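You operate a simulated robot arm through the tools that you are given. There is no shell and no other tool.

You run a simulated robot arm. Do the job below in one go: nothing can be reset, and whatever is moved stays where it is left.

Task
Change the shim under the bracket with the knob for the one that the label names.
Fine: Free the knob first and tighten it last; the old shim goes in the done tray.
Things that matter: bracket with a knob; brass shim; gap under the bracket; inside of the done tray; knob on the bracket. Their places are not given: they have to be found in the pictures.

The check looks at the end state, three seconds after you hand in, the way a careful person would. Anything else that was tipped, shoved, dropped, spilled or broken makes it a failure.

Robot
A 6-joint arm with a two-finger parallel gripper, fixed in place. Base frame: the origin is on the floor under the middle of its stand, x ahead of it, y to its left, z up; the work surface is at about z = 800. Readings come in mm, degrees, newtons and seconds.
With the tool pointing down near the work surface it reaches from about 180 to 840 mm from the base axis. Its first joint turns from -166.0 to 166.0 degrees. Payload 3.91 kg.
The TCP is the grasp point between the finger pads, 30 mm short of the fingertips. In the tool frame z runs along the fingers and y along their closing line. Largest opening 110 mm; finger width 20, thickness 10; the body of the gripper, 48 by 112 mm, starts 55 mm behind the TCP.
Orientation is told as [roll, pitch, yaw] about the base's x, y, z axes, in that order, counted from this pose: with the fingers straight down and closing along the base's y, the tool's x points along the base's -x, its y along +y and its z along -z.

Tools
- The arm moves only by the tool play_rows. Its argument "deltas" is a list of rows, each an object (a shift or turn left out is 0, a gripper value left out holds the last) with "travel": the shift along the tool's x, y, z in units of 40 mm (1.0 is 40 mm), a list of three; "turn": the turn, a rotation vector about the tool's x, y, z in units of 5 degrees (1.0 is 5 degrees), a list of three; "jaw": the gripper command, from -1 (fully open) to 1 (shut), values between in proportion. In form: [{"travel": [dx, dy, dz], "turn": [wx, wy, wz], "jaw": jaw}, ...]. A call has 1 to 20 rows; each row shifts and turns the commanded pose from where the row before left it, along the tool's axes as they then stand. A call with a number of a shift or a turn outside -1 to 1 is refused whole. Rows are played at 5 a second. More than 50 mm and 8.6 degrees between two rows, or a gripper value outside its range, and nothing of the call is played. A pose out of reach is approached as far as the arm can. The call stops where the force on the tool passes 90 N (or 10 N more than at its start, if that is more) or the arm is blocked; 0.2 s more then pass. The fingers move at their own pace (about 108 mm/s each) and stop on an object; they squeeze with about 41 N. The grip force told is the motor's: it shows also when the fingers shut on nothing. Time passes only in rows, and 0.2 s behind the last, so rows that do not move let the fingers close. It gives the time, the measured TCP pose, the force on the tool (base axes), the opening and the grip force at its end, in the units of the frame above (readings bear some noise), with the torque about the TCP (base axes, N m) and any sound that the robot's microphone picked up, and new pictures: "show" is both (left out), scene, wrist or none.
- Cameras (640 x 400 px; columns grow to the right, rows downward): "scene" is fixed at [214.1, -642.3, 1398.8]; the picture's right is [0.98, -0.18, 0.00], its down [-0.16, -0.92, -0.34] and it looks along [0.06, 0.34, -0.94] (base axes); focal length 261 px, centre (320, 200). "wrist" rides on the gripper at [77, 7, -115] in the tool frame; the picture's right is [-0.09, 1.00, 0.00], its down [-0.80, -0.07, -0.59] and it looks along [-0.59, -0.05, 0.80] (tool axes); focal length 270 px, centre (320, 200).
- lift_body(by): slides the trunk up (or, below 0, down) by that many mm; the arm rides with it, the base frame stays. It gives what a move gives, with no picture.
- locate(camera, pixels): for up to 12 pixels [column, row] of the newest picture of that camera ("zoom" is the newest enlarged one), the place [x, y, z] in the base frame of the surface seen there, good to about 2 mm, but the place of the scene camera against the robot may be out by one fixed shift of up to 25 mm in any direction. The clock stands still meanwhile.
- enlarge(camera, box): a new picture of the part [left, top, right, bottom] of that camera's present view, enlarged. The clock stands still meanwhile.
- hand_in(): hands the job in; it is judged then, once.

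Leave the gripper open and the arm clear of the work at the hand-in unless told otherwise.

The tools are called after "Emit:" as a command line: name --argument value ..., lists and objects as JSON in quotes. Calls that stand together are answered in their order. play_rows: Moves the arm, as the interface text tells. Its arguments: {"type":"object","properties":{"deltas":{"type":"array","items":{"type":"object","properties":{"travel":{"type":"array","items":{"type":"number"}},"turn":{"type":"array","items":{"type":"number"}},"jaw":{"type":"number"}}}},"show":{"type":"string","enum":["both","scene","wrist","none"]}},"required":["deltas"]} The other tools are called the same way: lift_body (by) moves the trunk up or down; locate (camera, pixels) gives the place of the surface under pixels of a picture; enlarge (camera, box) takes an enlarged picture of a part of a camera's view; hand_in () hands the job in.

At the start:

```text
clock: 0.0
eef_pos: [214.0, -381.5, 1053.9]
orientation: [0.1, -0.1, 0.2]
force: [0.8, 0.2, -0.2]
ft_torque: [0.0, 0.0, 0.01]
finger_gap: 110.3
grasp_force: 0.1
trunk travel left (down, up): [-400.0, 140.0]
```

scene: 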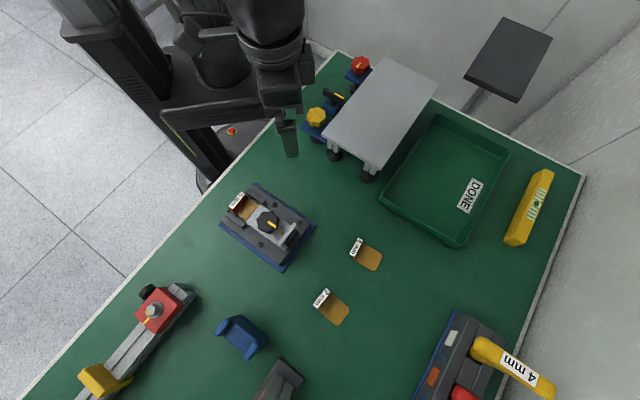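
wrist: 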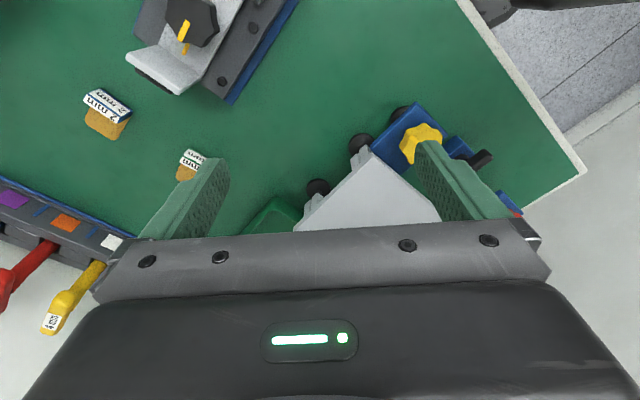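

I see a bracket with a black knob around scene (265,225), two loose shims at (368,255) and (330,307), a green DONE tray at (445,180), and a label "4 mm" on a yellow thing at (520,370). I'll zoom in on these to read the labels first.

Emit:
enlarge --camera "scene" --box '[210, 170, 330, 280]'

Emit:
enlarge --camera "scene" --box '[300, 225, 400, 335]'

Emit:
enlarge --camera "scene" --box '[400, 290, 580, 400]'

Emit:
enlarge --camera "wrist" --box '[60, 0, 300, 190]'

```text
3.64 times, centred on (270, 225) of scene
```

zoom: 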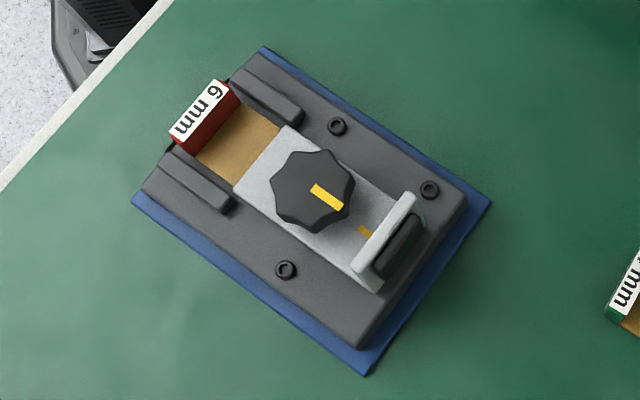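

```text
3.64 times, centred on (350, 280) of scene
```

zoom: 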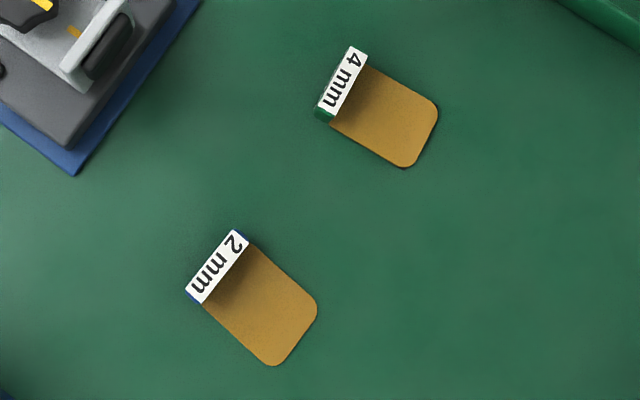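

```text
3.56 times, centred on (490, 345) of scene
```

zoom: 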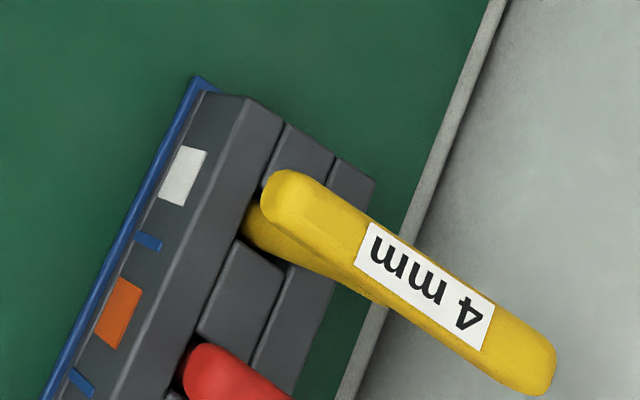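

```text
2.11 times, centred on (180, 95) of wrist
```

zoom: 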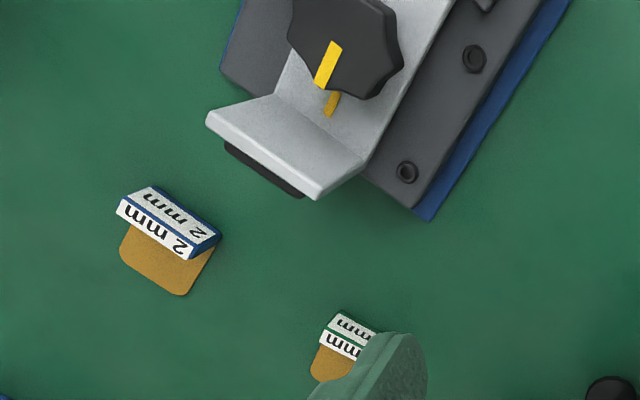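

The label on the yellow handle reads "4 mm", but it may belong to a tool rather than to this job. I'll check the other places where a label could be: the other objects and the base of the bracket.

Emit:
enlarge --camera "scene" --box '[440, 140, 580, 260]'

Emit:
enlarge --camera "scene" --box '[440, 0, 580, 120]'

Emit:
enlarge --camera "scene" --box '[60, 270, 310, 400]'

Emit:
enlarge --camera "scene" --box '[280, 40, 450, 190]'

Emit:
enlarge --camera "wrist" --box '[0, 160, 160, 360]'

```text
3.33 times, centred on (510, 200) of scene
```

zoom: 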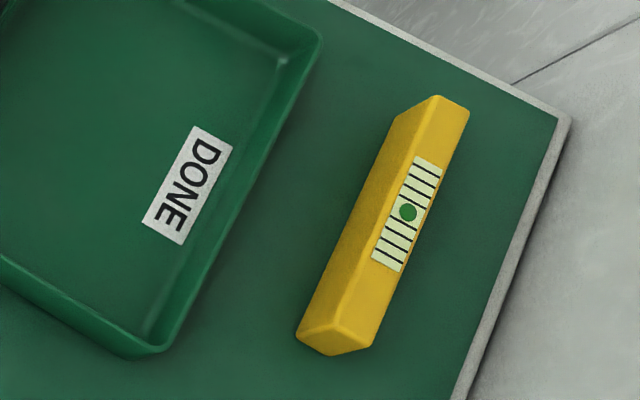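

```text
3.33 times, centred on (510, 60) of scene
```

zoom: 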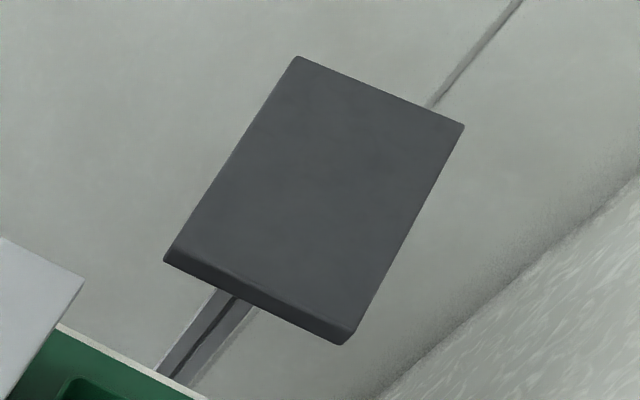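

```text
2.56 times, centred on (185, 335) of scene
```

zoom: 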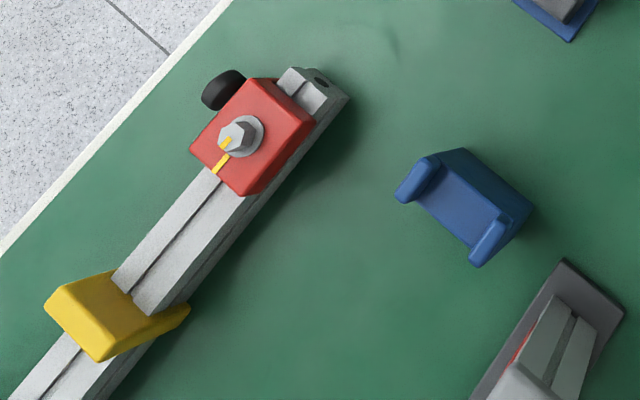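

```text
2.67 times, centred on (365, 115) of scene
```

zoom: 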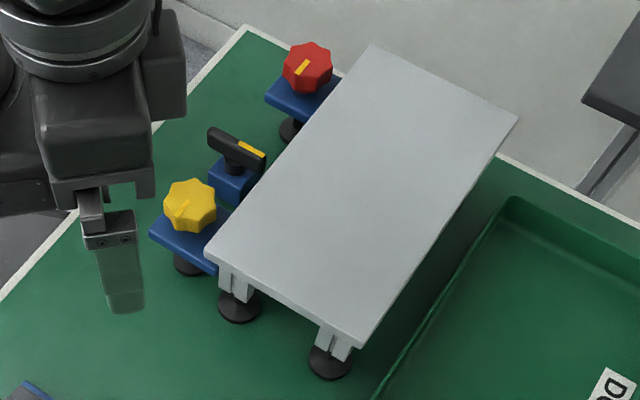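

```text
2.00 times, centred on (80, 260) of wrist
```

zoom: 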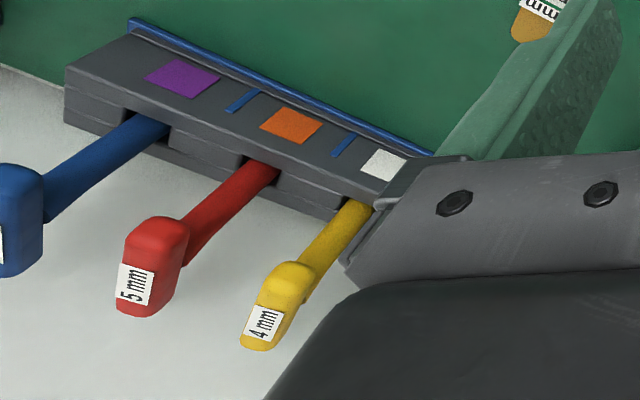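

The yellow/red/blue handles are a rack of hex keys sized 4 mm, 5 mm and so on, so that "4 mm" is only a tool size and not the instruction. I still need to find the label for the bracket. I'll measure where things are using both cameras.

Emit:
locate --camera "scene" --pixels '[[268, 222], [238, 203], [262, 212], [290, 235], [368, 258], [330, 307], [357, 245], [322, 298], [510, 60], [300, 225], [283, 268], [230, 300]]'

Emit:
locate --camera "wrist" --pixels '[[190, 25], [160, 75], [107, 100], [105, 125], [190, 160], [187, 172], [185, 48], [250, 40], [232, 100], [222, 80]]'

```text
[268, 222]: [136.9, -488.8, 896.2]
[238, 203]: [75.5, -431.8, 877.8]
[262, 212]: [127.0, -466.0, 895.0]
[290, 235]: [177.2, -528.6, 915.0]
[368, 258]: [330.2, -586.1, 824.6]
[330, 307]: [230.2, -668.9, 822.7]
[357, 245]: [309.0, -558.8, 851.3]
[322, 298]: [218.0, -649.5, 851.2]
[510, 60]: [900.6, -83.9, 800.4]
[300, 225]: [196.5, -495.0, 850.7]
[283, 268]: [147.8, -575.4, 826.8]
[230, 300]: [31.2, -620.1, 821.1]
```

```text
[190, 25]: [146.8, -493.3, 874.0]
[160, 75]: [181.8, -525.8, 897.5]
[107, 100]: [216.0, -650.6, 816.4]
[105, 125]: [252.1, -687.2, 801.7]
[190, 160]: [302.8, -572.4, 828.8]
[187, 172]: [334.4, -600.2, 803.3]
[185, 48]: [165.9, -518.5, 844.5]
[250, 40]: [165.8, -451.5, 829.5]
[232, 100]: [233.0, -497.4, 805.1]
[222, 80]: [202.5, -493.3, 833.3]
```

The scene camera reads about 21 mm too high. The bracket is near (145, −490), with its long axis running from the red 6 mm tab toward the flange. I'll move the wrist camera around the bracket at a safe height to look for the label on its sides.

Emit:
play_rows --deltas '[{"travel": [0.62, -0.78, -0.1], "jaw": -1}, {"travel": [0.62, -0.78, -0.1]}, {"travel": [0.62, -0.78, -0.1]}, {"travel": [0.62, -0.78, -0.1]}, {"travel": [0.62, -0.78, -0.1]}, {"travel": [0.62, -0.78, -0.1]}, {"travel": [0.62, -0.78, -0.1]}, {"turn": [0, 0, -1]}, {"turn": [0, 0, -1]}, {"turn": [0, 0, -1]}, {"turn": [0, 0, -1]}, {"turn": [0, 0, -1]}, {"turn": [0, 0, -1]}, {"turn": [0, 0, -1]}, {"turn": [0, 0, -1]}, {"turn": [0, 0, -1]}, {"turn": [0, -1, -0.4]}, {"turn": [0, -1, 0]}, {"turn": [0, -1, 0]}, {"turn": [0, -1, 0]}]' --show "both"

```text
clock: 4.2
eef_pos: [40.3, -601.2, 1081.7]
orientation: [-0.2, -20.1, 47.0]
force: [0.0, -0.1, -0.7]
ft_torque: [-0.02, 0.0, 0.03]
finger_gap: 109.9
grasp_force: 0.0
trunk travel left (down, up): [-400.0, 140.0]
```

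scene: 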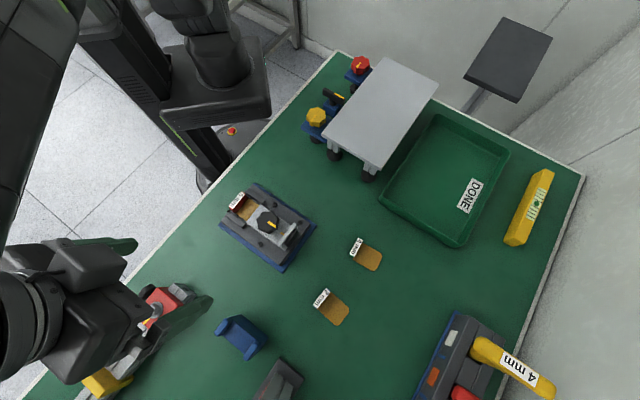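
wrist: 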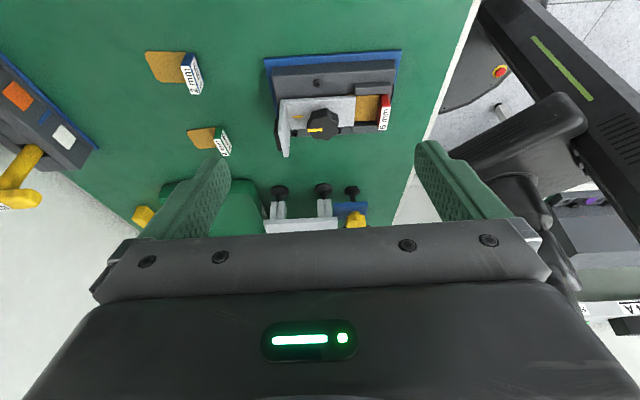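

Now I have a side view of the bracket at wrist (325,105). I'll enlarge it, and also the white labelled item at the lower right (610,310).

Emit:
enlarge --camera "wrist" --box '[250, 35, 420, 170]'

Emit:
enlarge --camera "wrist" --box '[540, 180, 640, 350]'

Emit:
enlarge --camera "wrist" --box '[230, 170, 420, 240]'

Emit:
enlarge --camera "wrist" --box '[0, 40, 110, 220]'

```text
2.96 times, centred on (335, 102) of wrist
```

zoom: 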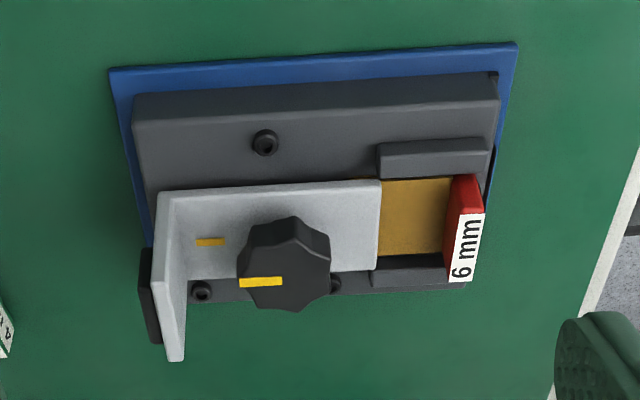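

```text
2.35 times, centred on (590, 265) of wrist
```

zoom: 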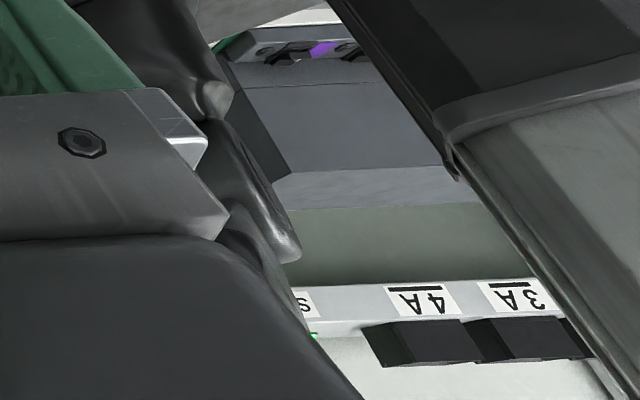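

```text
3.37 times, centred on (325, 205) of wrist
```

zoom: 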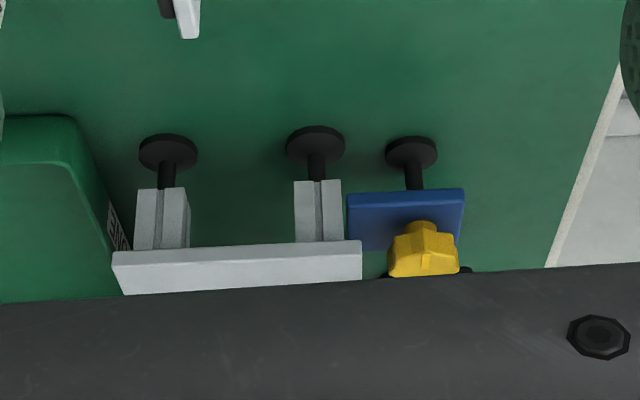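

```text
2.22 times, centred on (55, 130) of wrist
```

zoom: 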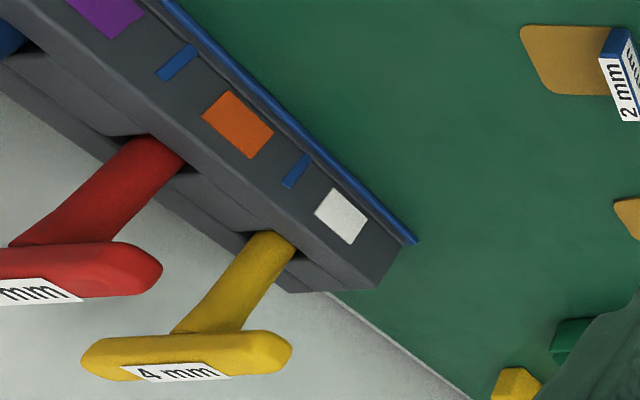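

The base side, the bracket top and the near end show no instruction label, only the tab's "6 mm". Next I'll swing round to the −y/far side to see the flange's outer face and the remaining sides.

Emit:
play_rows --deltas '[{"travel": [-0.35, -0.53, 0.4]}, {"travel": [-0.35, -0.53, 0.4]}, {"travel": [-0.35, -0.53, 0.4]}, {"travel": [-0.35, -0.53, 0.4]}, {"travel": [-0.35, -0.53, 0.4]}, {"turn": [-0.342, 0, -0.94]}, {"turn": [-0.342, 0, -0.94]}, {"turn": [-0.342, 0, -0.94]}, {"turn": [-0.342, 0, -0.94]}, {"turn": [-0.342, 0, -0.94]}, {"turn": [-0.342, 0, -0.94]}, {"turn": [-0.342, 0, -0.94]}, {"turn": [-0.342, 0, -0.94]}, {"turn": [-0.342, 0, -0.94]}, {"turn": [0, -1, 0]}, {"turn": [0, -1, 0]}]' --show "both"

```text
clock: 7.6
eef_pos: [178.4, -576.9, 1006.9]
orientation: [-0.1, -29.6, 92.1]
force: [-0.2, 0.4, -0.3]
ft_torque: [0.03, 0.0, 0.03]
finger_gap: 110.2
grasp_force: 0.0
out of reach, approached as far as the arm can: row 15, 16
trunk travel left (down, up): [-400.0, 140.0]
```

scene: 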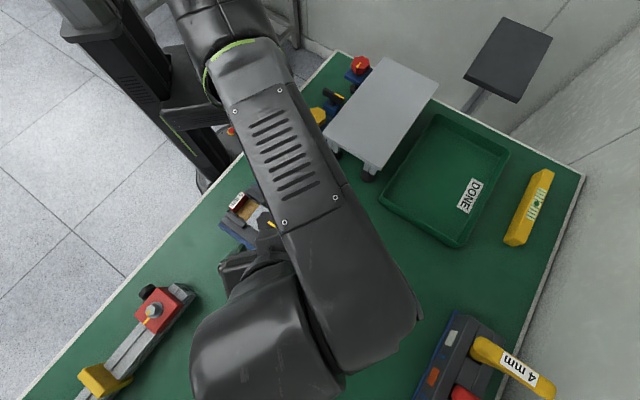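
wrist: 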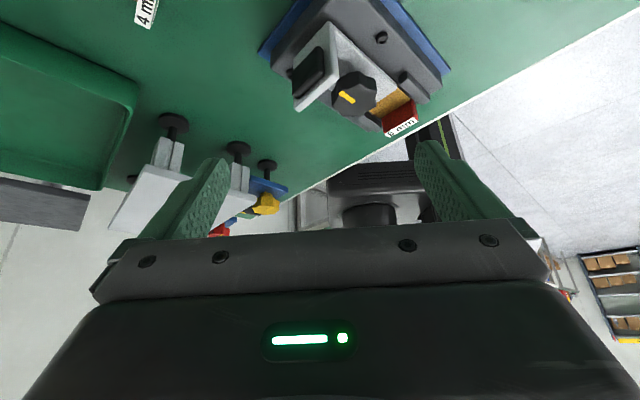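

Emit:
enlarge --camera "wrist" --box '[240, 0, 470, 150]'

Emit:
enlarge --camera "wrist" --box '[0, 80, 300, 260]'

Emit:
enlarge --camera "wrist" --box '[520, 210, 640, 360]'

```text
2.67 times, centred on (355, 75) of wrist
```

zoom: 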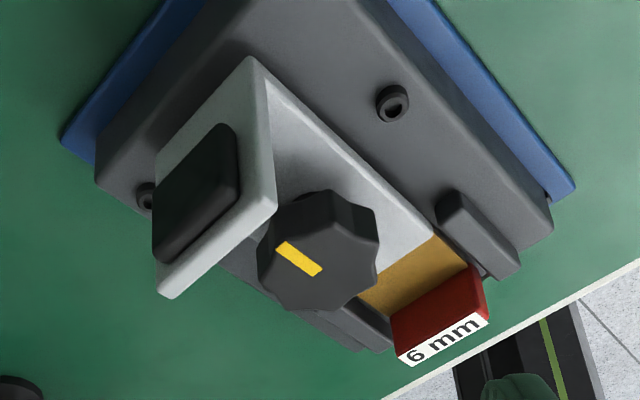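

```text
2.13 times, centred on (150, 170) of wrist
```

zoom: 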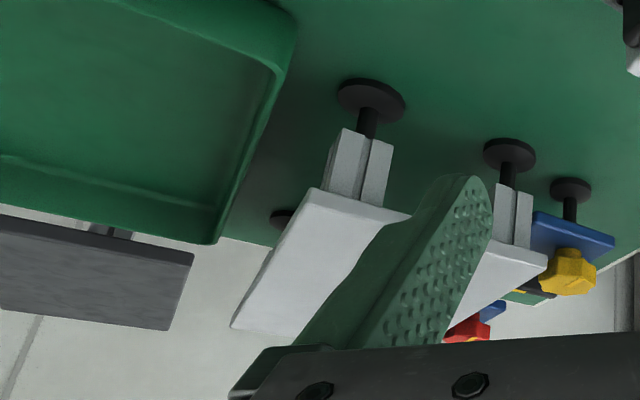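

```text
2.67 times, centred on (580, 285) of wrist
```

zoom: 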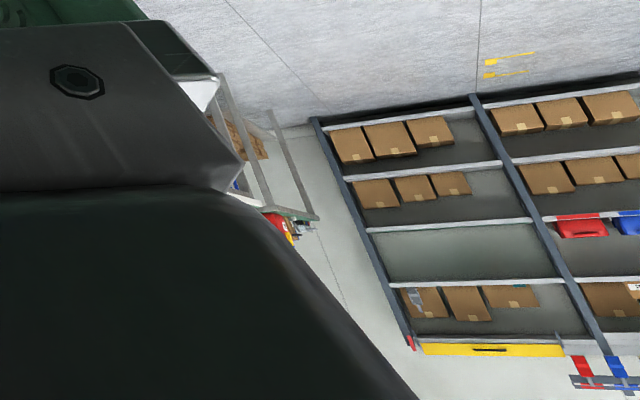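

The flange carries only a black rubber pad, with no label. The faces I haven't seen yet are the end facing the robot and the +x/+y side, so I'll go round to the robot side.

Emit:
play_rows --deltas '[{"turn": [0, 1, 0]}, {"turn": [0, 1, 0]}, {"turn": [0, 1, 0]}, {"turn": [0, 1, 0]}, {"turn": [0, 1, 0]}, {"turn": [0, 1, 0]}, {"travel": [-0.85, 0.1, -0.1]}, {"travel": [-0.85, 0.1, -0.1]}, {"travel": [-0.85, 0.1, -0.1]}, {"travel": [-0.85, 0.1, -0.1]}, {"travel": [-0.85, 0.1, -0.1]}, {"travel": [-0.85, 0.1, -0.1]}, {"turn": [0, 0, 1]}, {"turn": [0, 0, 1]}, {"turn": [0, 0, 1]}, {"turn": [0, 0, 1]}, {"turn": [0, 0, 1]}, {"turn": [0, 0, 1]}, {"turn": [0, 0, 1]}, {"turn": [0, 0, 1]}]' --show "none"

Emit:
play_rows --deltas '[{"turn": [0, 0, 1]}, {"turn": [0, 0, 1]}, {"turn": [0, 0, 1]}, {"turn": [0, 0, 1]}, {"turn": [0, 0, 1]}, {"turn": [0, 0, 1]}, {"turn": [0, 0, 1]}, {"turn": [0, 0, 1]}, {"turn": [0, 0, 1]}, {"turn": [0, 0, 1]}, {"turn": [0, 0, 1]}, {"turn": [0, 0, 1]}, {"turn": [0, 0, 1]}, {"turn": [0, 0, 1]}, {"turn": [0, 0, 1]}, {"turn": [0, 0, 1]}, {"turn": [0, 0, 1]}, {"turn": [0, 0, 1]}, {"turn": [0, 0, 1]}]' --show "wrist"

```text
clock: 11.8
eef_pos: [146.5, -373.1, 1030.3]
orientation: [0.0, 0.0, 51.9]
force: [-0.9, 0.3, 0.0]
ft_torque: [0.0, 0.04, 0.06]
finger_gap: 109.8
grasp_force: 0.0
trunk travel left (down, up): [-400.0, 140.0]
```

```text
clock: 15.8
eef_pos: [146.2, -374.5, 1029.8]
orientation: [0.1, 0.0, -43.2]
force: [-0.5, 0.3, -0.6]
ft_torque: [0.01, 0.04, 0.03]
finger_gap: 110.1
grasp_force: 0.1
trunk travel left (down, up): [-400.0, 140.0]
```

wrist: 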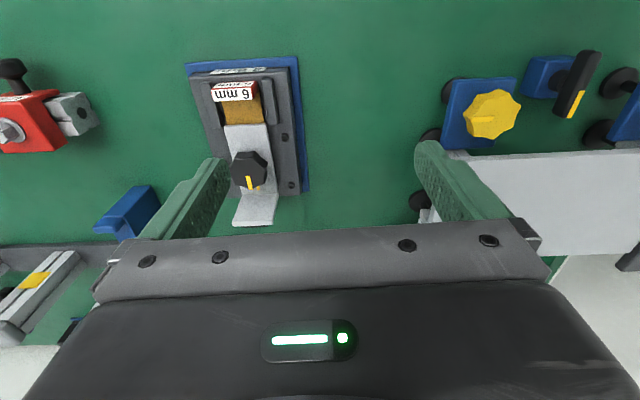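

There is white text on the near end face of the base, at about wrist (240,72), just behind the 6 mm tab. I'll enlarge it.

Emit:
enlarge --camera "wrist" --box '[180, 50, 310, 130]'

Emit:
enlarge --camera "wrist" --box '[0, 50, 110, 160]'

```text
4.92 times, centred on (245, 90) of wrist
```

zoom: 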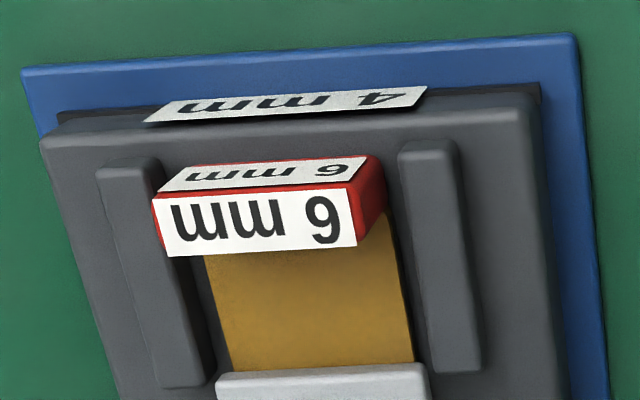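

```text
3.64 times, centred on (55, 105) of wrist
```

zoom: 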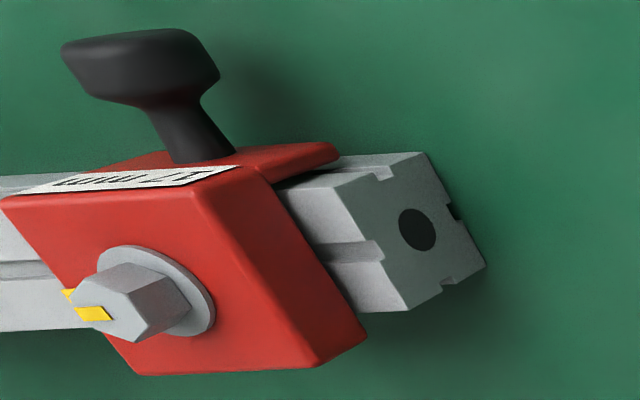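

The label on the base's end face reads "4 mm", seen upside down. So the green-tabbed 4 mm shim is the one to fit. I'll locate the key points and then take a closer, more tilted view to confirm the reading.

Emit:
locate --camera "wrist" --pixels '[[248, 166], [250, 183], [212, 88], [256, 86], [232, 86], [225, 122], [266, 122], [234, 223], [275, 221], [255, 200], [245, 110], [288, 95]]'

Emit:
enlarge --camera "wrist" --box '[190, 100, 320, 240]'

```text
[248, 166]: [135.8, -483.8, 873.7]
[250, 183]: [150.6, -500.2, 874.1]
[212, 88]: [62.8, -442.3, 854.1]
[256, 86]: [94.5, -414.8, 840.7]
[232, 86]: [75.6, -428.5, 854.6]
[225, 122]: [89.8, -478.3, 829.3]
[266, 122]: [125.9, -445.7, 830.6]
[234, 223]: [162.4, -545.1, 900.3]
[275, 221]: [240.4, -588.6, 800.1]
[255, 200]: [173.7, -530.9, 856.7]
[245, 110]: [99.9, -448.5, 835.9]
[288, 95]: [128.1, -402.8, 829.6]
```

```text
2.86 times, centred on (255, 170) of wrist
```

zoom: 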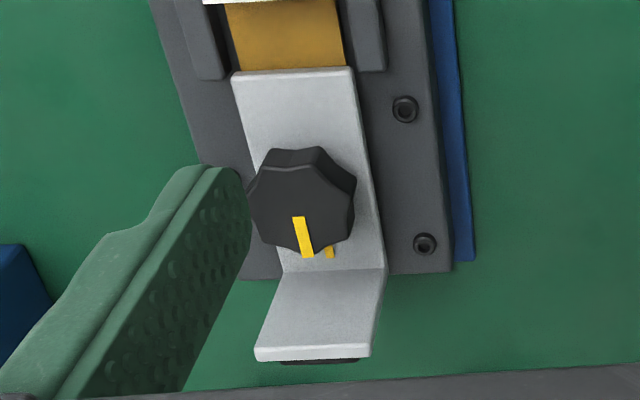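

I've read 4 mm on the label; I'll confirm it with a lower, more frontal look and bring the bracket to the middle of the view.

Emit:
play_rows --deltas '[{"travel": [0.5, -0.73, 0.3]}, {"travel": [0.5, -0.73, 0.3]}, {"travel": [0.5, -0.73, 0.3]}, {"turn": [0, -1, 0]}, {"turn": [0, -1, 0]}, {"turn": [0, -1, 0]}, {"turn": [0, -1, 0]}, {"turn": [0, -1, 0]}]' --show "wrist"

```text
clock: 17.6
eef_pos: [43.1, -396.8, 994.8]
orientation: [-0.1, -25.1, -43.0]
force: [0.9, 0.2, -0.1]
ft_torque: [0.0, 0.0, -0.01]
finger_gap: 110.3
grasp_force: 0.0
trunk travel left (down, up): [-400.0, 140.0]
```

wrist: 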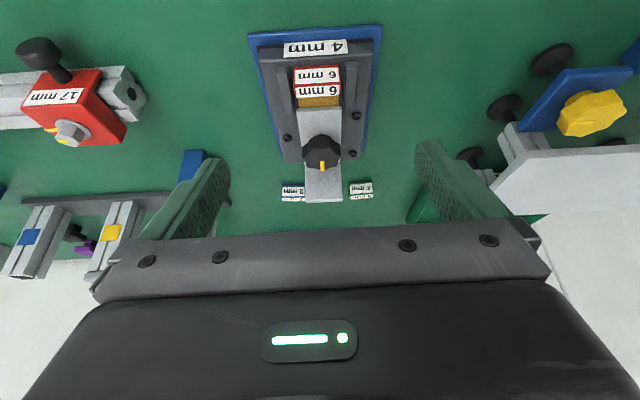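

Emit:
enlarge --camera "wrist" --box '[230, 15, 400, 121]'

Emit:
enlarge --camera "wrist" --box '[240, 110, 400, 210]'

Emit:
locate --camera "wrist" --pixels '[[293, 69], [338, 67], [317, 68], [318, 98], [315, 50], [302, 107], [340, 107], [321, 140], [293, 193], [361, 190], [285, 110], [352, 110]]'

```text
3.76 times, centred on (315, 68) of wrist
```

zoom: 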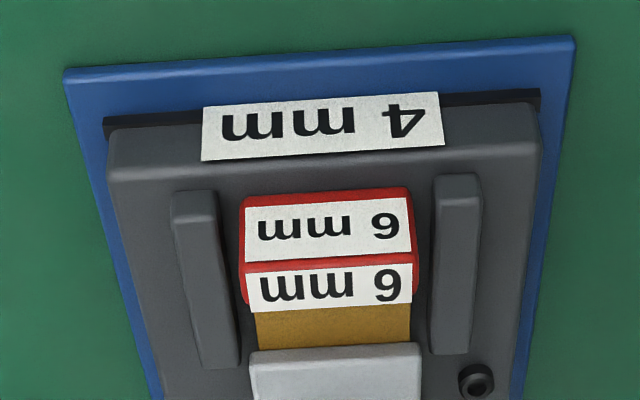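

```text
4.00 times, centred on (320, 160) of wrist
```

zoom: 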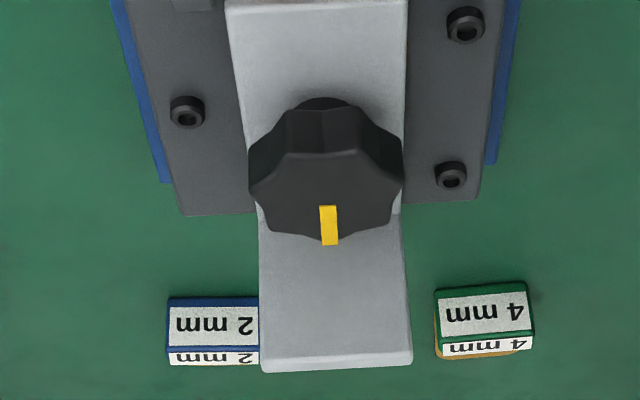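

```text
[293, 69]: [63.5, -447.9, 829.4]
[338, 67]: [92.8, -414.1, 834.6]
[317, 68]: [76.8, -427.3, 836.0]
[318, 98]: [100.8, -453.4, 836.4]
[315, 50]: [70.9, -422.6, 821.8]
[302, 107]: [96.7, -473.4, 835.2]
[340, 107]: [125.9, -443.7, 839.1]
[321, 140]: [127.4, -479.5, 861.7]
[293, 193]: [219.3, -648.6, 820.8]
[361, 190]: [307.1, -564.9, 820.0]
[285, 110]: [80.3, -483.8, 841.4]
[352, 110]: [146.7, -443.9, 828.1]
```

The label clearly reads "4 mm", so the green-tabbed shim is right. I'll go upright above the bracket to measure the knob's centre and the tab.

Emit:
play_rows --deltas '[{"turn": [0, 1, 0]}, {"turn": [0, 1, 0]}, {"turn": [0, 1, 0]}, {"turn": [0, 1, 0]}, {"turn": [0, 1, 0]}, {"travel": [-0.92, 0, 0.15]}, {"travel": [-0.92, 0, 0.15]}, {"travel": [-0.92, 0, 0.15]}, {"travel": [-0.92, 0, 0.15]}]' --show "wrist"

```text
clock: 19.6
eef_pos: [149.4, -499.5, 971.1]
orientation: [0.0, -0.1, -42.9]
force: [-0.4, -0.2, 0.1]
ft_torque: [-0.03, 0.01, 0.0]
finger_gap: 109.9
grasp_force: 0.0
trunk travel left (down, up): [-400.0, 140.0]
```

wrist: 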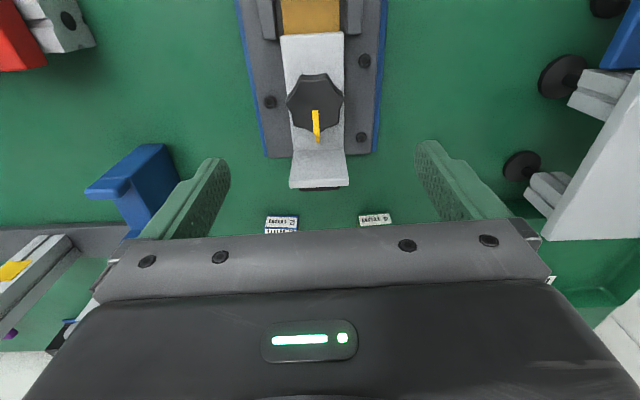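

Emit:
enlarge --camera "wrist" --box '[250, 0, 390, 200]'

Emit:
locate --camera "wrist" --pixels '[[314, 106], [294, 106], [335, 102], [314, 80], [317, 128], [300, 84], [330, 84], [317, 140], [312, 50], [284, 40], [342, 36], [320, 152]]'

```text
2.00 times, centred on (320, 100) of wrist
```

zoom: 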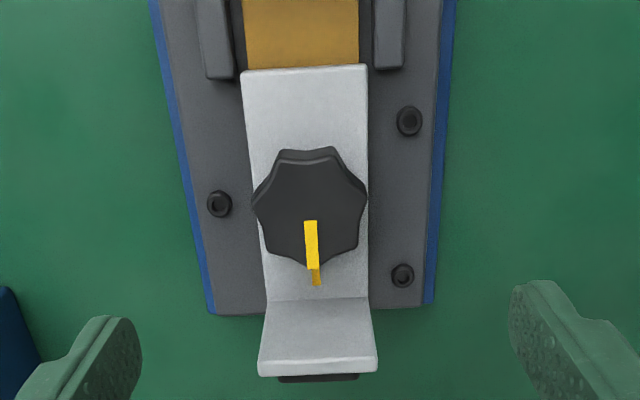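

```text
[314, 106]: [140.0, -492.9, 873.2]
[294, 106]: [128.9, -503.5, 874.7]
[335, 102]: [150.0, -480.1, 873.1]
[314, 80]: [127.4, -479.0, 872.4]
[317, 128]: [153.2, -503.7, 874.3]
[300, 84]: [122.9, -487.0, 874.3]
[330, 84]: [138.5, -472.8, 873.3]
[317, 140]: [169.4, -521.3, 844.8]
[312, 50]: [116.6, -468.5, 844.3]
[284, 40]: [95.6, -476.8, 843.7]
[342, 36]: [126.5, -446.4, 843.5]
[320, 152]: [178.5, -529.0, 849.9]
```

Emit:
locate --camera "wrist" --pixels '[[283, 38], [294, 140], [342, 38], [343, 140], [262, 100], [269, 150], [370, 100], [366, 150], [283, 20], [339, 10], [289, 104], [341, 96]]'

Emit:
enlarge --camera "wrist" --box '[280, 65, 350, 145]'

```text
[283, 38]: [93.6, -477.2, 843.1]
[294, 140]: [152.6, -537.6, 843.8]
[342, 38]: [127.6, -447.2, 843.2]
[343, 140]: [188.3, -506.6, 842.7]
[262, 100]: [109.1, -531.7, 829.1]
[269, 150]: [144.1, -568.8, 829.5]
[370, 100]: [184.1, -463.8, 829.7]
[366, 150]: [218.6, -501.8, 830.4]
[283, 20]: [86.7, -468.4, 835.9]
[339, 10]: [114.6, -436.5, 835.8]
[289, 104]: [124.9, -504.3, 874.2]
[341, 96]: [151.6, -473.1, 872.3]
```

```text
5.00 times, centred on (315, 105) of wrist
```

zoom: 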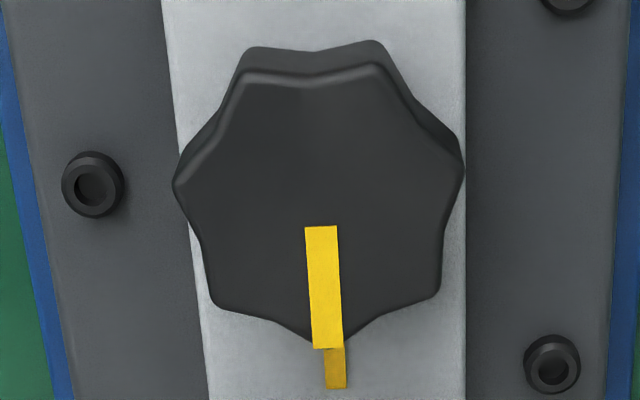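

Measured so far: bracket top z≈844, knob top z≈873.5, knob centre ≈(141, −492.5), bracket axis at −45°. The knob has 7 lobes, and its mark now points along the bracket mark, which is the tight position. I'll grip it with the closing line through one lobe (yaw −58°) and the jaws half open, first lining up above it.

Emit:
play_rows --deltas '[{"turn": [0, 0, 1], "jaw": 0.0}, {"turn": [0, 0, 1]}, {"turn": [0, 0, 1]}, {"travel": [0.26, -0.085, 0.3]}, {"travel": [0, 0, 0.3]}, {}]' --show "both"

```text
clock: 21.0
eef_pos: [141.3, -489.2, 945.9]
orientation: [0.0, -0.1, -58.0]
force: [-0.1, 1.0, 0.2]
ft_torque: [0.01, -0.03, -0.02]
finger_gap: 54.9
grasp_force: 0.0
trunk travel left (down, up): [-400.0, 140.0]
```

scene: 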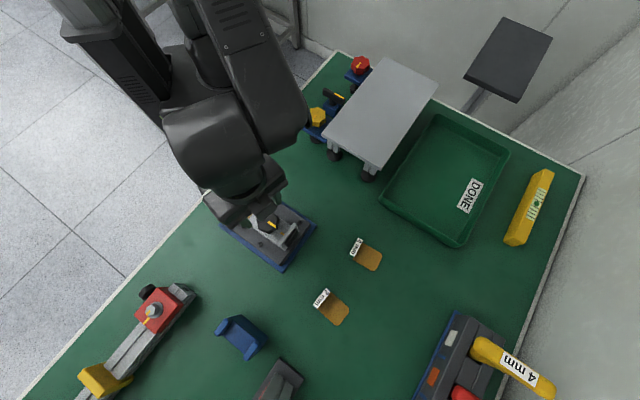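
wrist: 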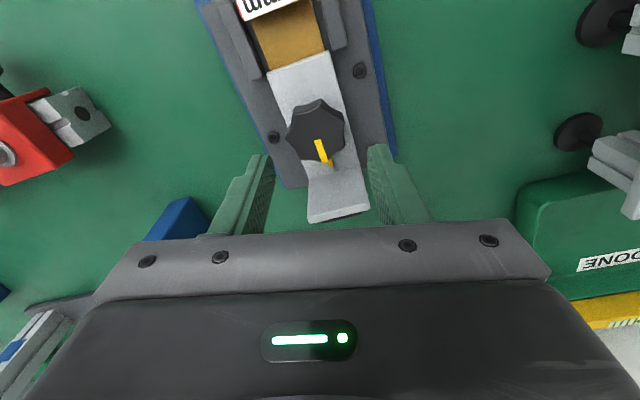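

Emit:
enlarge --camera "wrist" --box '[276, 86, 356, 176]'

Emit:
locate --camera "wrist" --pixels '[[315, 132], [290, 140], [343, 126], [308, 108], [320, 158], [332, 112], [296, 115], [255, 12], [300, 2], [240, 16]]'

```text
4.44 times, centred on (316, 131) of wrist
```

zoom: 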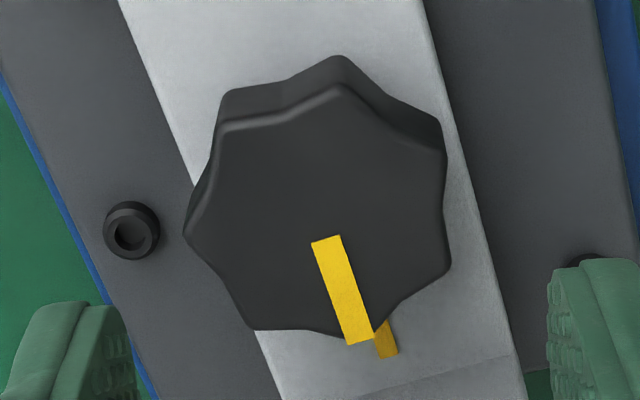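

```text
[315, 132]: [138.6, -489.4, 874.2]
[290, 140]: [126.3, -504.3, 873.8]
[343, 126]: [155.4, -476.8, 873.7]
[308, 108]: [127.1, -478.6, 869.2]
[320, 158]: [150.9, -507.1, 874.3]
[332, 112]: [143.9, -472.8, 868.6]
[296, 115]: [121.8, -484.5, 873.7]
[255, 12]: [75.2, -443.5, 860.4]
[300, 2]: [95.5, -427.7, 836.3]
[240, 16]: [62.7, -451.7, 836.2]
```

The knob centre comes out at about (141, −491.7), so I'll nudge by 2 mm, lower until the TCP is at z≈882 (tips at 852, clear of the bracket plate at 844) and close on the knob.

Emit:
play_rows --deltas '[{"travel": [-0.045, -0.037, 0.4]}, {"travel": [0, 0, 0.4]}, {"travel": [0, 0, 0.4]}, {"travel": [0, 0, 0.4]}, {}]' --show "wrist"

```text
clock: 22.2
eef_pos: [140.8, -492.9, 882.6]
orientation: [0.0, -0.1, -58.1]
force: [0.2, -0.1, -0.8]
ft_torque: [-0.01, 0.0, 0.0]
finger_gap: 54.9
grasp_force: 0.1
trunk travel left (down, up): [-400.0, 140.0]
```

wrist: 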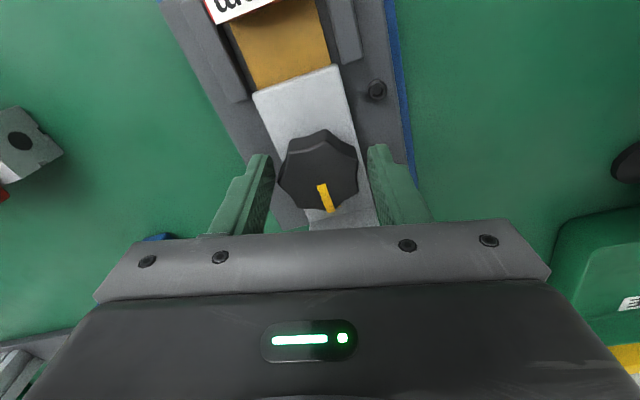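

The knob sits well between the fingers. I'll close on it and let the grip settle.

Emit:
play_rows --deltas '[{"jaw": 1}, {}, {}]' --show "wrist"

```text
clock: 23.0
eef_pos: [140.1, -492.8, 882.1]
orientation: [0.1, 0.0, -58.0]
force: [-2.5, -1.5, -2.2]
ft_torque: [-0.13, 0.06, -0.03]
finger_gap: 43.0
grasp_force: 45.0
trunk travel left (down, up): [-400.0, 140.0]
```

wrist: 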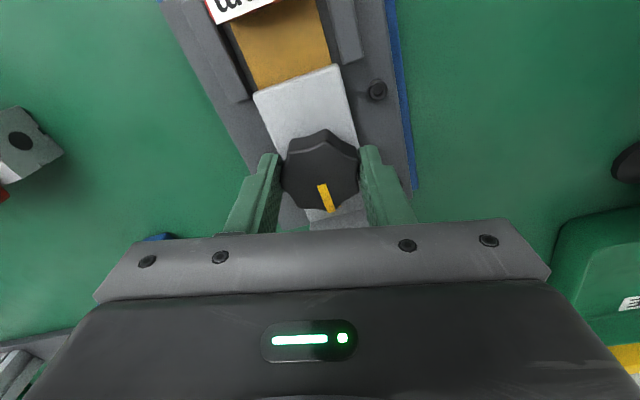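

The grip is firm (43 mm gap, 45 N) with almost no side force, so it is centred. I'll turn counter-clockwise to loosen, gently at first, watching the torque and sounds.

Emit:
play_rows --deltas '[{"turn": [0, 0, -0.8]}, {"turn": [0, 0, -0.8]}, {"turn": [0, 0, -0.8]}, {"turn": [0, 0, -0.8]}, {"turn": [0, 0, -0.8]}]' --show "wrist"

```text
clock: 24.2
eef_pos: [140.6, -492.9, 882.5]
orientation: [0.1, -0.1, -38.1]
force: [-14.8, -5.7, -3.3]
ft_torque: [-0.3, 0.53, -0.01]
finger_gap: 43.0
grasp_force: 45.0
trunk travel left (down, up): [-400.0, 140.0]
```

wrist: 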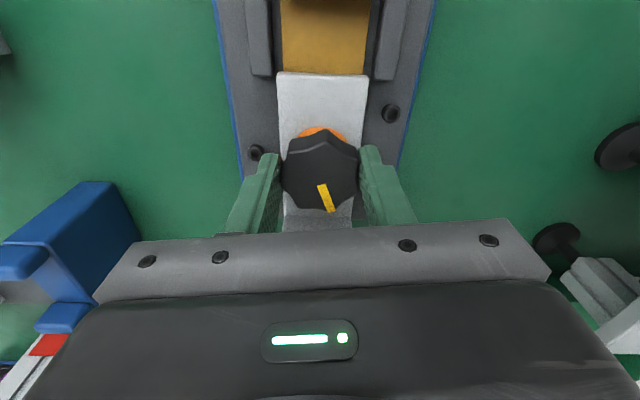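

The knob turns with the gripper at near-zero torque, and an orange sector is showing under it. I'll keep turning counter-clockwise.

Emit:
play_rows --deltas '[{"turn": [0, 0, -1]}, {"turn": [0, 0, -1]}, {"turn": [0, 0, -1]}, {"turn": [0, 0, -1]}, {"turn": [0, 0, -1]}, {"turn": [0, 0, -1]}]' --show "both"

```text
clock: 25.6
eef_pos: [139.3, -493.0, 883.8]
orientation: [0.0, -0.1, -8.0]
force: [-25.6, -15.9, 1.4]
ft_torque: [-0.1, 0.38, -0.04]
finger_gap: 43.0
grasp_force: 45.2
trunk travel left (down, up): [-400.0, 140.0]
```

scene: 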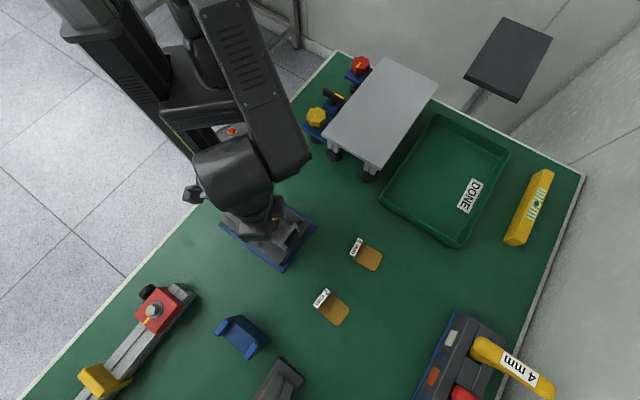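
wrist: 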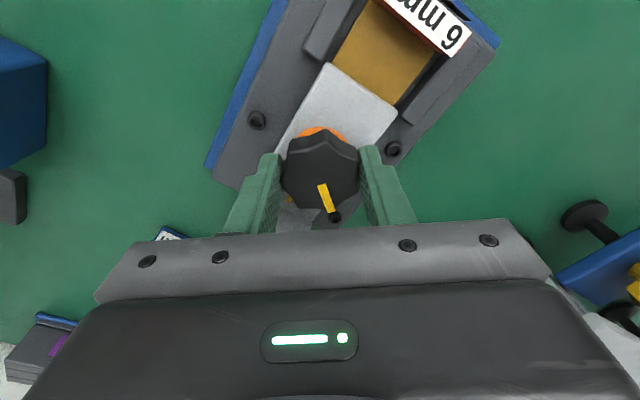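

The knob follows, but a side force of about 30 N is building, so the TCP is slightly off the knob's axis. I'll shift a millimetre in the direction the knob pushes and check.

Emit:
play_rows --deltas '[{"travel": [0.03, -0.024, 0]}, {}]' --show "none"

```text
clock: 26.2
eef_pos: [140.9, -493.9, 882.5]
orientation: [0.1, -0.3, -8.0]
force: [-20.0, -11.1, -0.2]
ft_torque: [-0.3, 0.3, 0.02]
finger_gap: 43.3
grasp_force: 45.6
trunk travel left (down, up): [-400.0, 140.0]
```

Emit:
play_rows --deltas '[{"travel": [0.06, -0.04, 0]}, {}]' --show "wrist"

```text
clock: 26.8
eef_pos: [139.3, -494.3, 883.1]
orientation: [-0.1, -0.2, -8.1]
force: [6.3, 2.9, 4.1]
ft_torque: [0.41, -0.73, -0.02]
finger_gap: 43.0
grasp_force: 45.2
trunk travel left (down, up): [-400.0, 140.0]
```

wrist: 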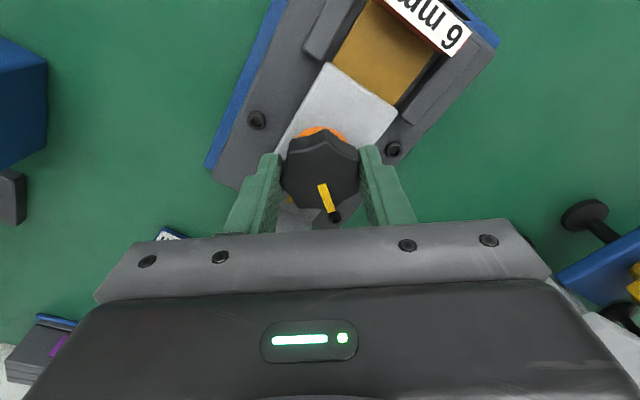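

Side force is nearly gone. I'll continue counter-clockwise with small matching shifts.

Emit:
play_rows --deltas '[{"turn": [0, 0, -1], "travel": [0.003, -0.008, 0]}, {"turn": [0, 0, -1], "travel": [0.003, -0.008, 0]}, {"turn": [0, 0, -1], "travel": [0.003, -0.008, 0]}, {"turn": [0, 0, -1], "travel": [0.003, -0.008, 0]}, {}]' --show "wrist"

```text
clock: 28.0
eef_pos: [140.1, -495.4, 883.6]
orientation: [-0.1, 0.1, 12.1]
force: [24.7, 9.9, 4.8]
ft_torque: [0.31, -0.73, 0.0]
finger_gap: 43.3
grasp_force: 45.1
trunk travel left (down, up): [-400.0, 140.0]
```

wrist: 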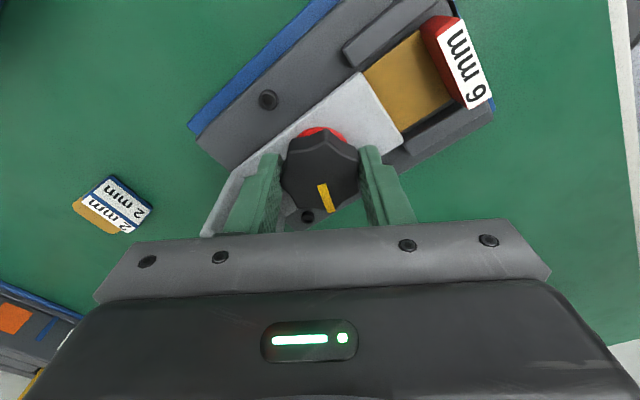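

The indicator ring under the knob has changed from orange to red as it loosens (70° so far). I'll relieve the side force and turn another 20°.

Emit:
play_rows --deltas '[{"travel": [-0.06, 0.015, 0]}, {"turn": [0, 0, -1]}, {"turn": [0, 0, -1]}, {"turn": [0, 0, -1]}, {"turn": [0, 0, -1]}, {}]' --show "wrist"

```text
clock: 29.4
eef_pos: [139.3, -494.8, 884.0]
orientation: [-0.1, 0.2, 32.1]
force: [5.2, -0.2, 4.2]
ft_torque: [-0.25, 0.35, 0.01]
finger_gap: 43.3
grasp_force: 44.4
trunk travel left (down, up): [-400.0, 140.0]
```

wrist: 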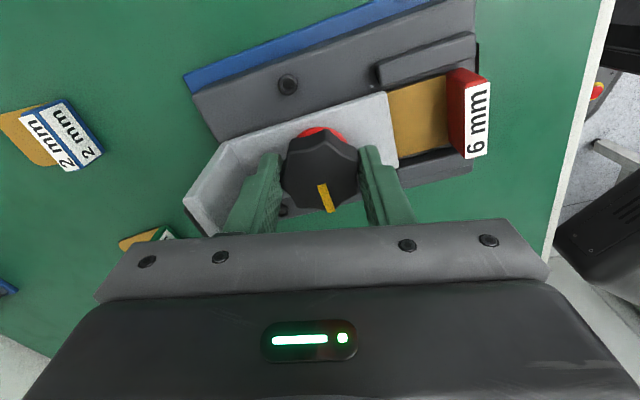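

90° turned and the ring is red. I'll release (half opening only, because of the flange), lift straight up and inspect.

Emit:
play_rows --deltas '[{"jaw": 0.0}, {}, {"travel": [0, 0, -0.8]}, {"travel": [0, 0, -0.8]}, {"travel": [0, 0, -0.8]}, {}]' --show "both"

```text
clock: 30.8
eef_pos: [142.8, -495.7, 976.7]
orientation: [-0.1, 0.0, 32.0]
force: [-0.1, -0.1, -0.3]
ft_torque: [-0.02, 0.0, -0.01]
finger_gap: 55.1
grasp_force: 0.0
trunk travel left (down, up): [-400.0, 140.0]
```

scene: 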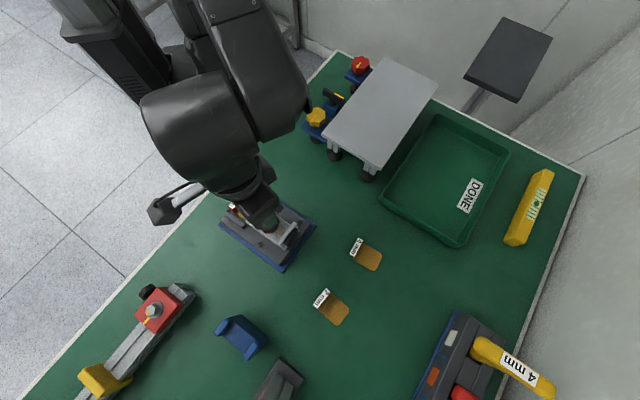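
wrist: 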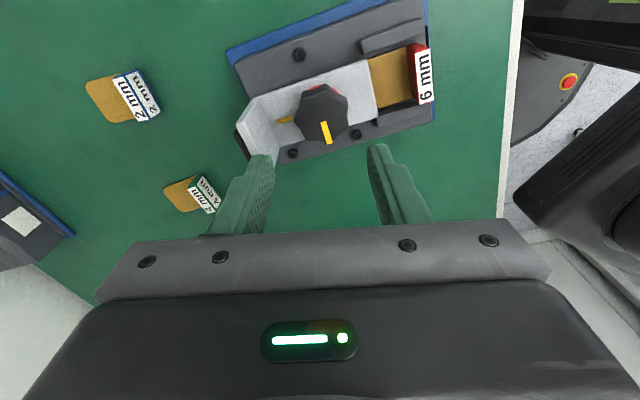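

Emit:
enlarge --camera "wrist" --box '[220, 10, 460, 170]'

Emit:
locate --camera "wrist" --pixels '[[290, 140], [283, 108], [372, 112], [356, 70], [322, 115], [300, 118], [345, 108], [395, 80], [413, 75], [425, 75], [252, 140], [412, 106]]'

```text
2.50 times, centred on (340, 90) of wrist
```

zoom: 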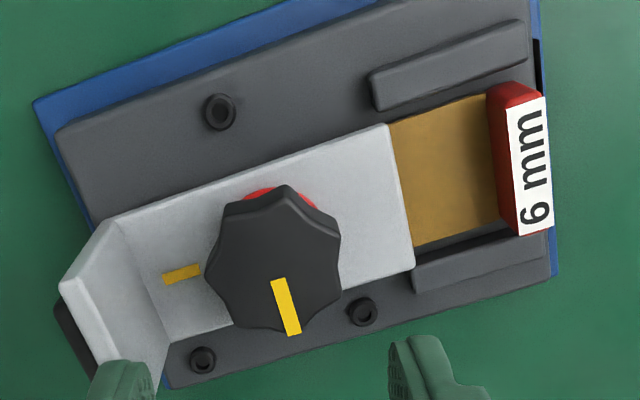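

```text
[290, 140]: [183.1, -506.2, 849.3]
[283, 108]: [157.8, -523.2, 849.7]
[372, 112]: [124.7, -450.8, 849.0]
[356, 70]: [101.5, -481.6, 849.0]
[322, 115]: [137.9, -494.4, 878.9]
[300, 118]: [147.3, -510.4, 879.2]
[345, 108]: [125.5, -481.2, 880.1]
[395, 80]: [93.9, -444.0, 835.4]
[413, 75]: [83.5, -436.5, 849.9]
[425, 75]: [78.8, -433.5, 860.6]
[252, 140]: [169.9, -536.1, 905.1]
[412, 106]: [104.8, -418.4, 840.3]
```

The bracket has lifted about 5.5 mm (top now 849), so it's free. Next, the red 6 mm tab: top z≈860, thickness u≈356–368, centre ≈(80.6, −431.3). I'll line up above it with the closing line along the bracket axis (yaw 45°), jaws at 40 mm.

Emit:
play_rows --deltas '[{"turn": [0, 0, -0.87], "jaw": 0.27}, {"turn": [0, 0, -0.87]}, {"turn": [0, 0, -0.87]}, {"travel": [-0.013, 0.746, 0]}, {"travel": [-0.013, 0.746, 0]}, {"travel": [-0.013, 0.746, 0]}, {"travel": [0, 0, 0.5]}, {"travel": [0, 0, 0.5]}, {}]' --show "wrist"

```text
clock: 32.8
eef_pos: [76.5, -431.4, 940.1]
orientation: [-0.1, 0.0, 45.2]
force: [-0.3, 0.8, 0.4]
ft_torque: [-0.01, -0.02, -0.02]
finger_gap: 40.2
grasp_force: 0.1
trunk travel left (down, up): [-400.0, 140.0]
```

wrist: 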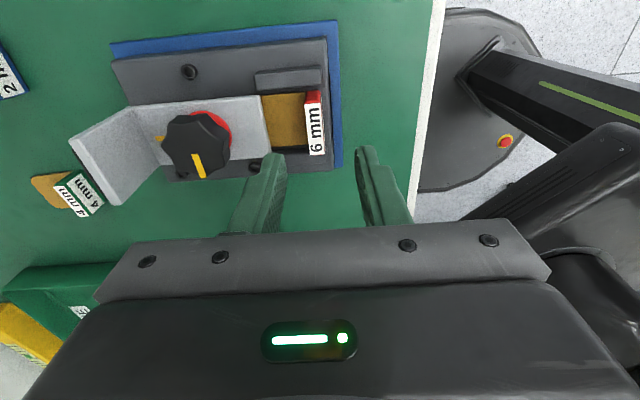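

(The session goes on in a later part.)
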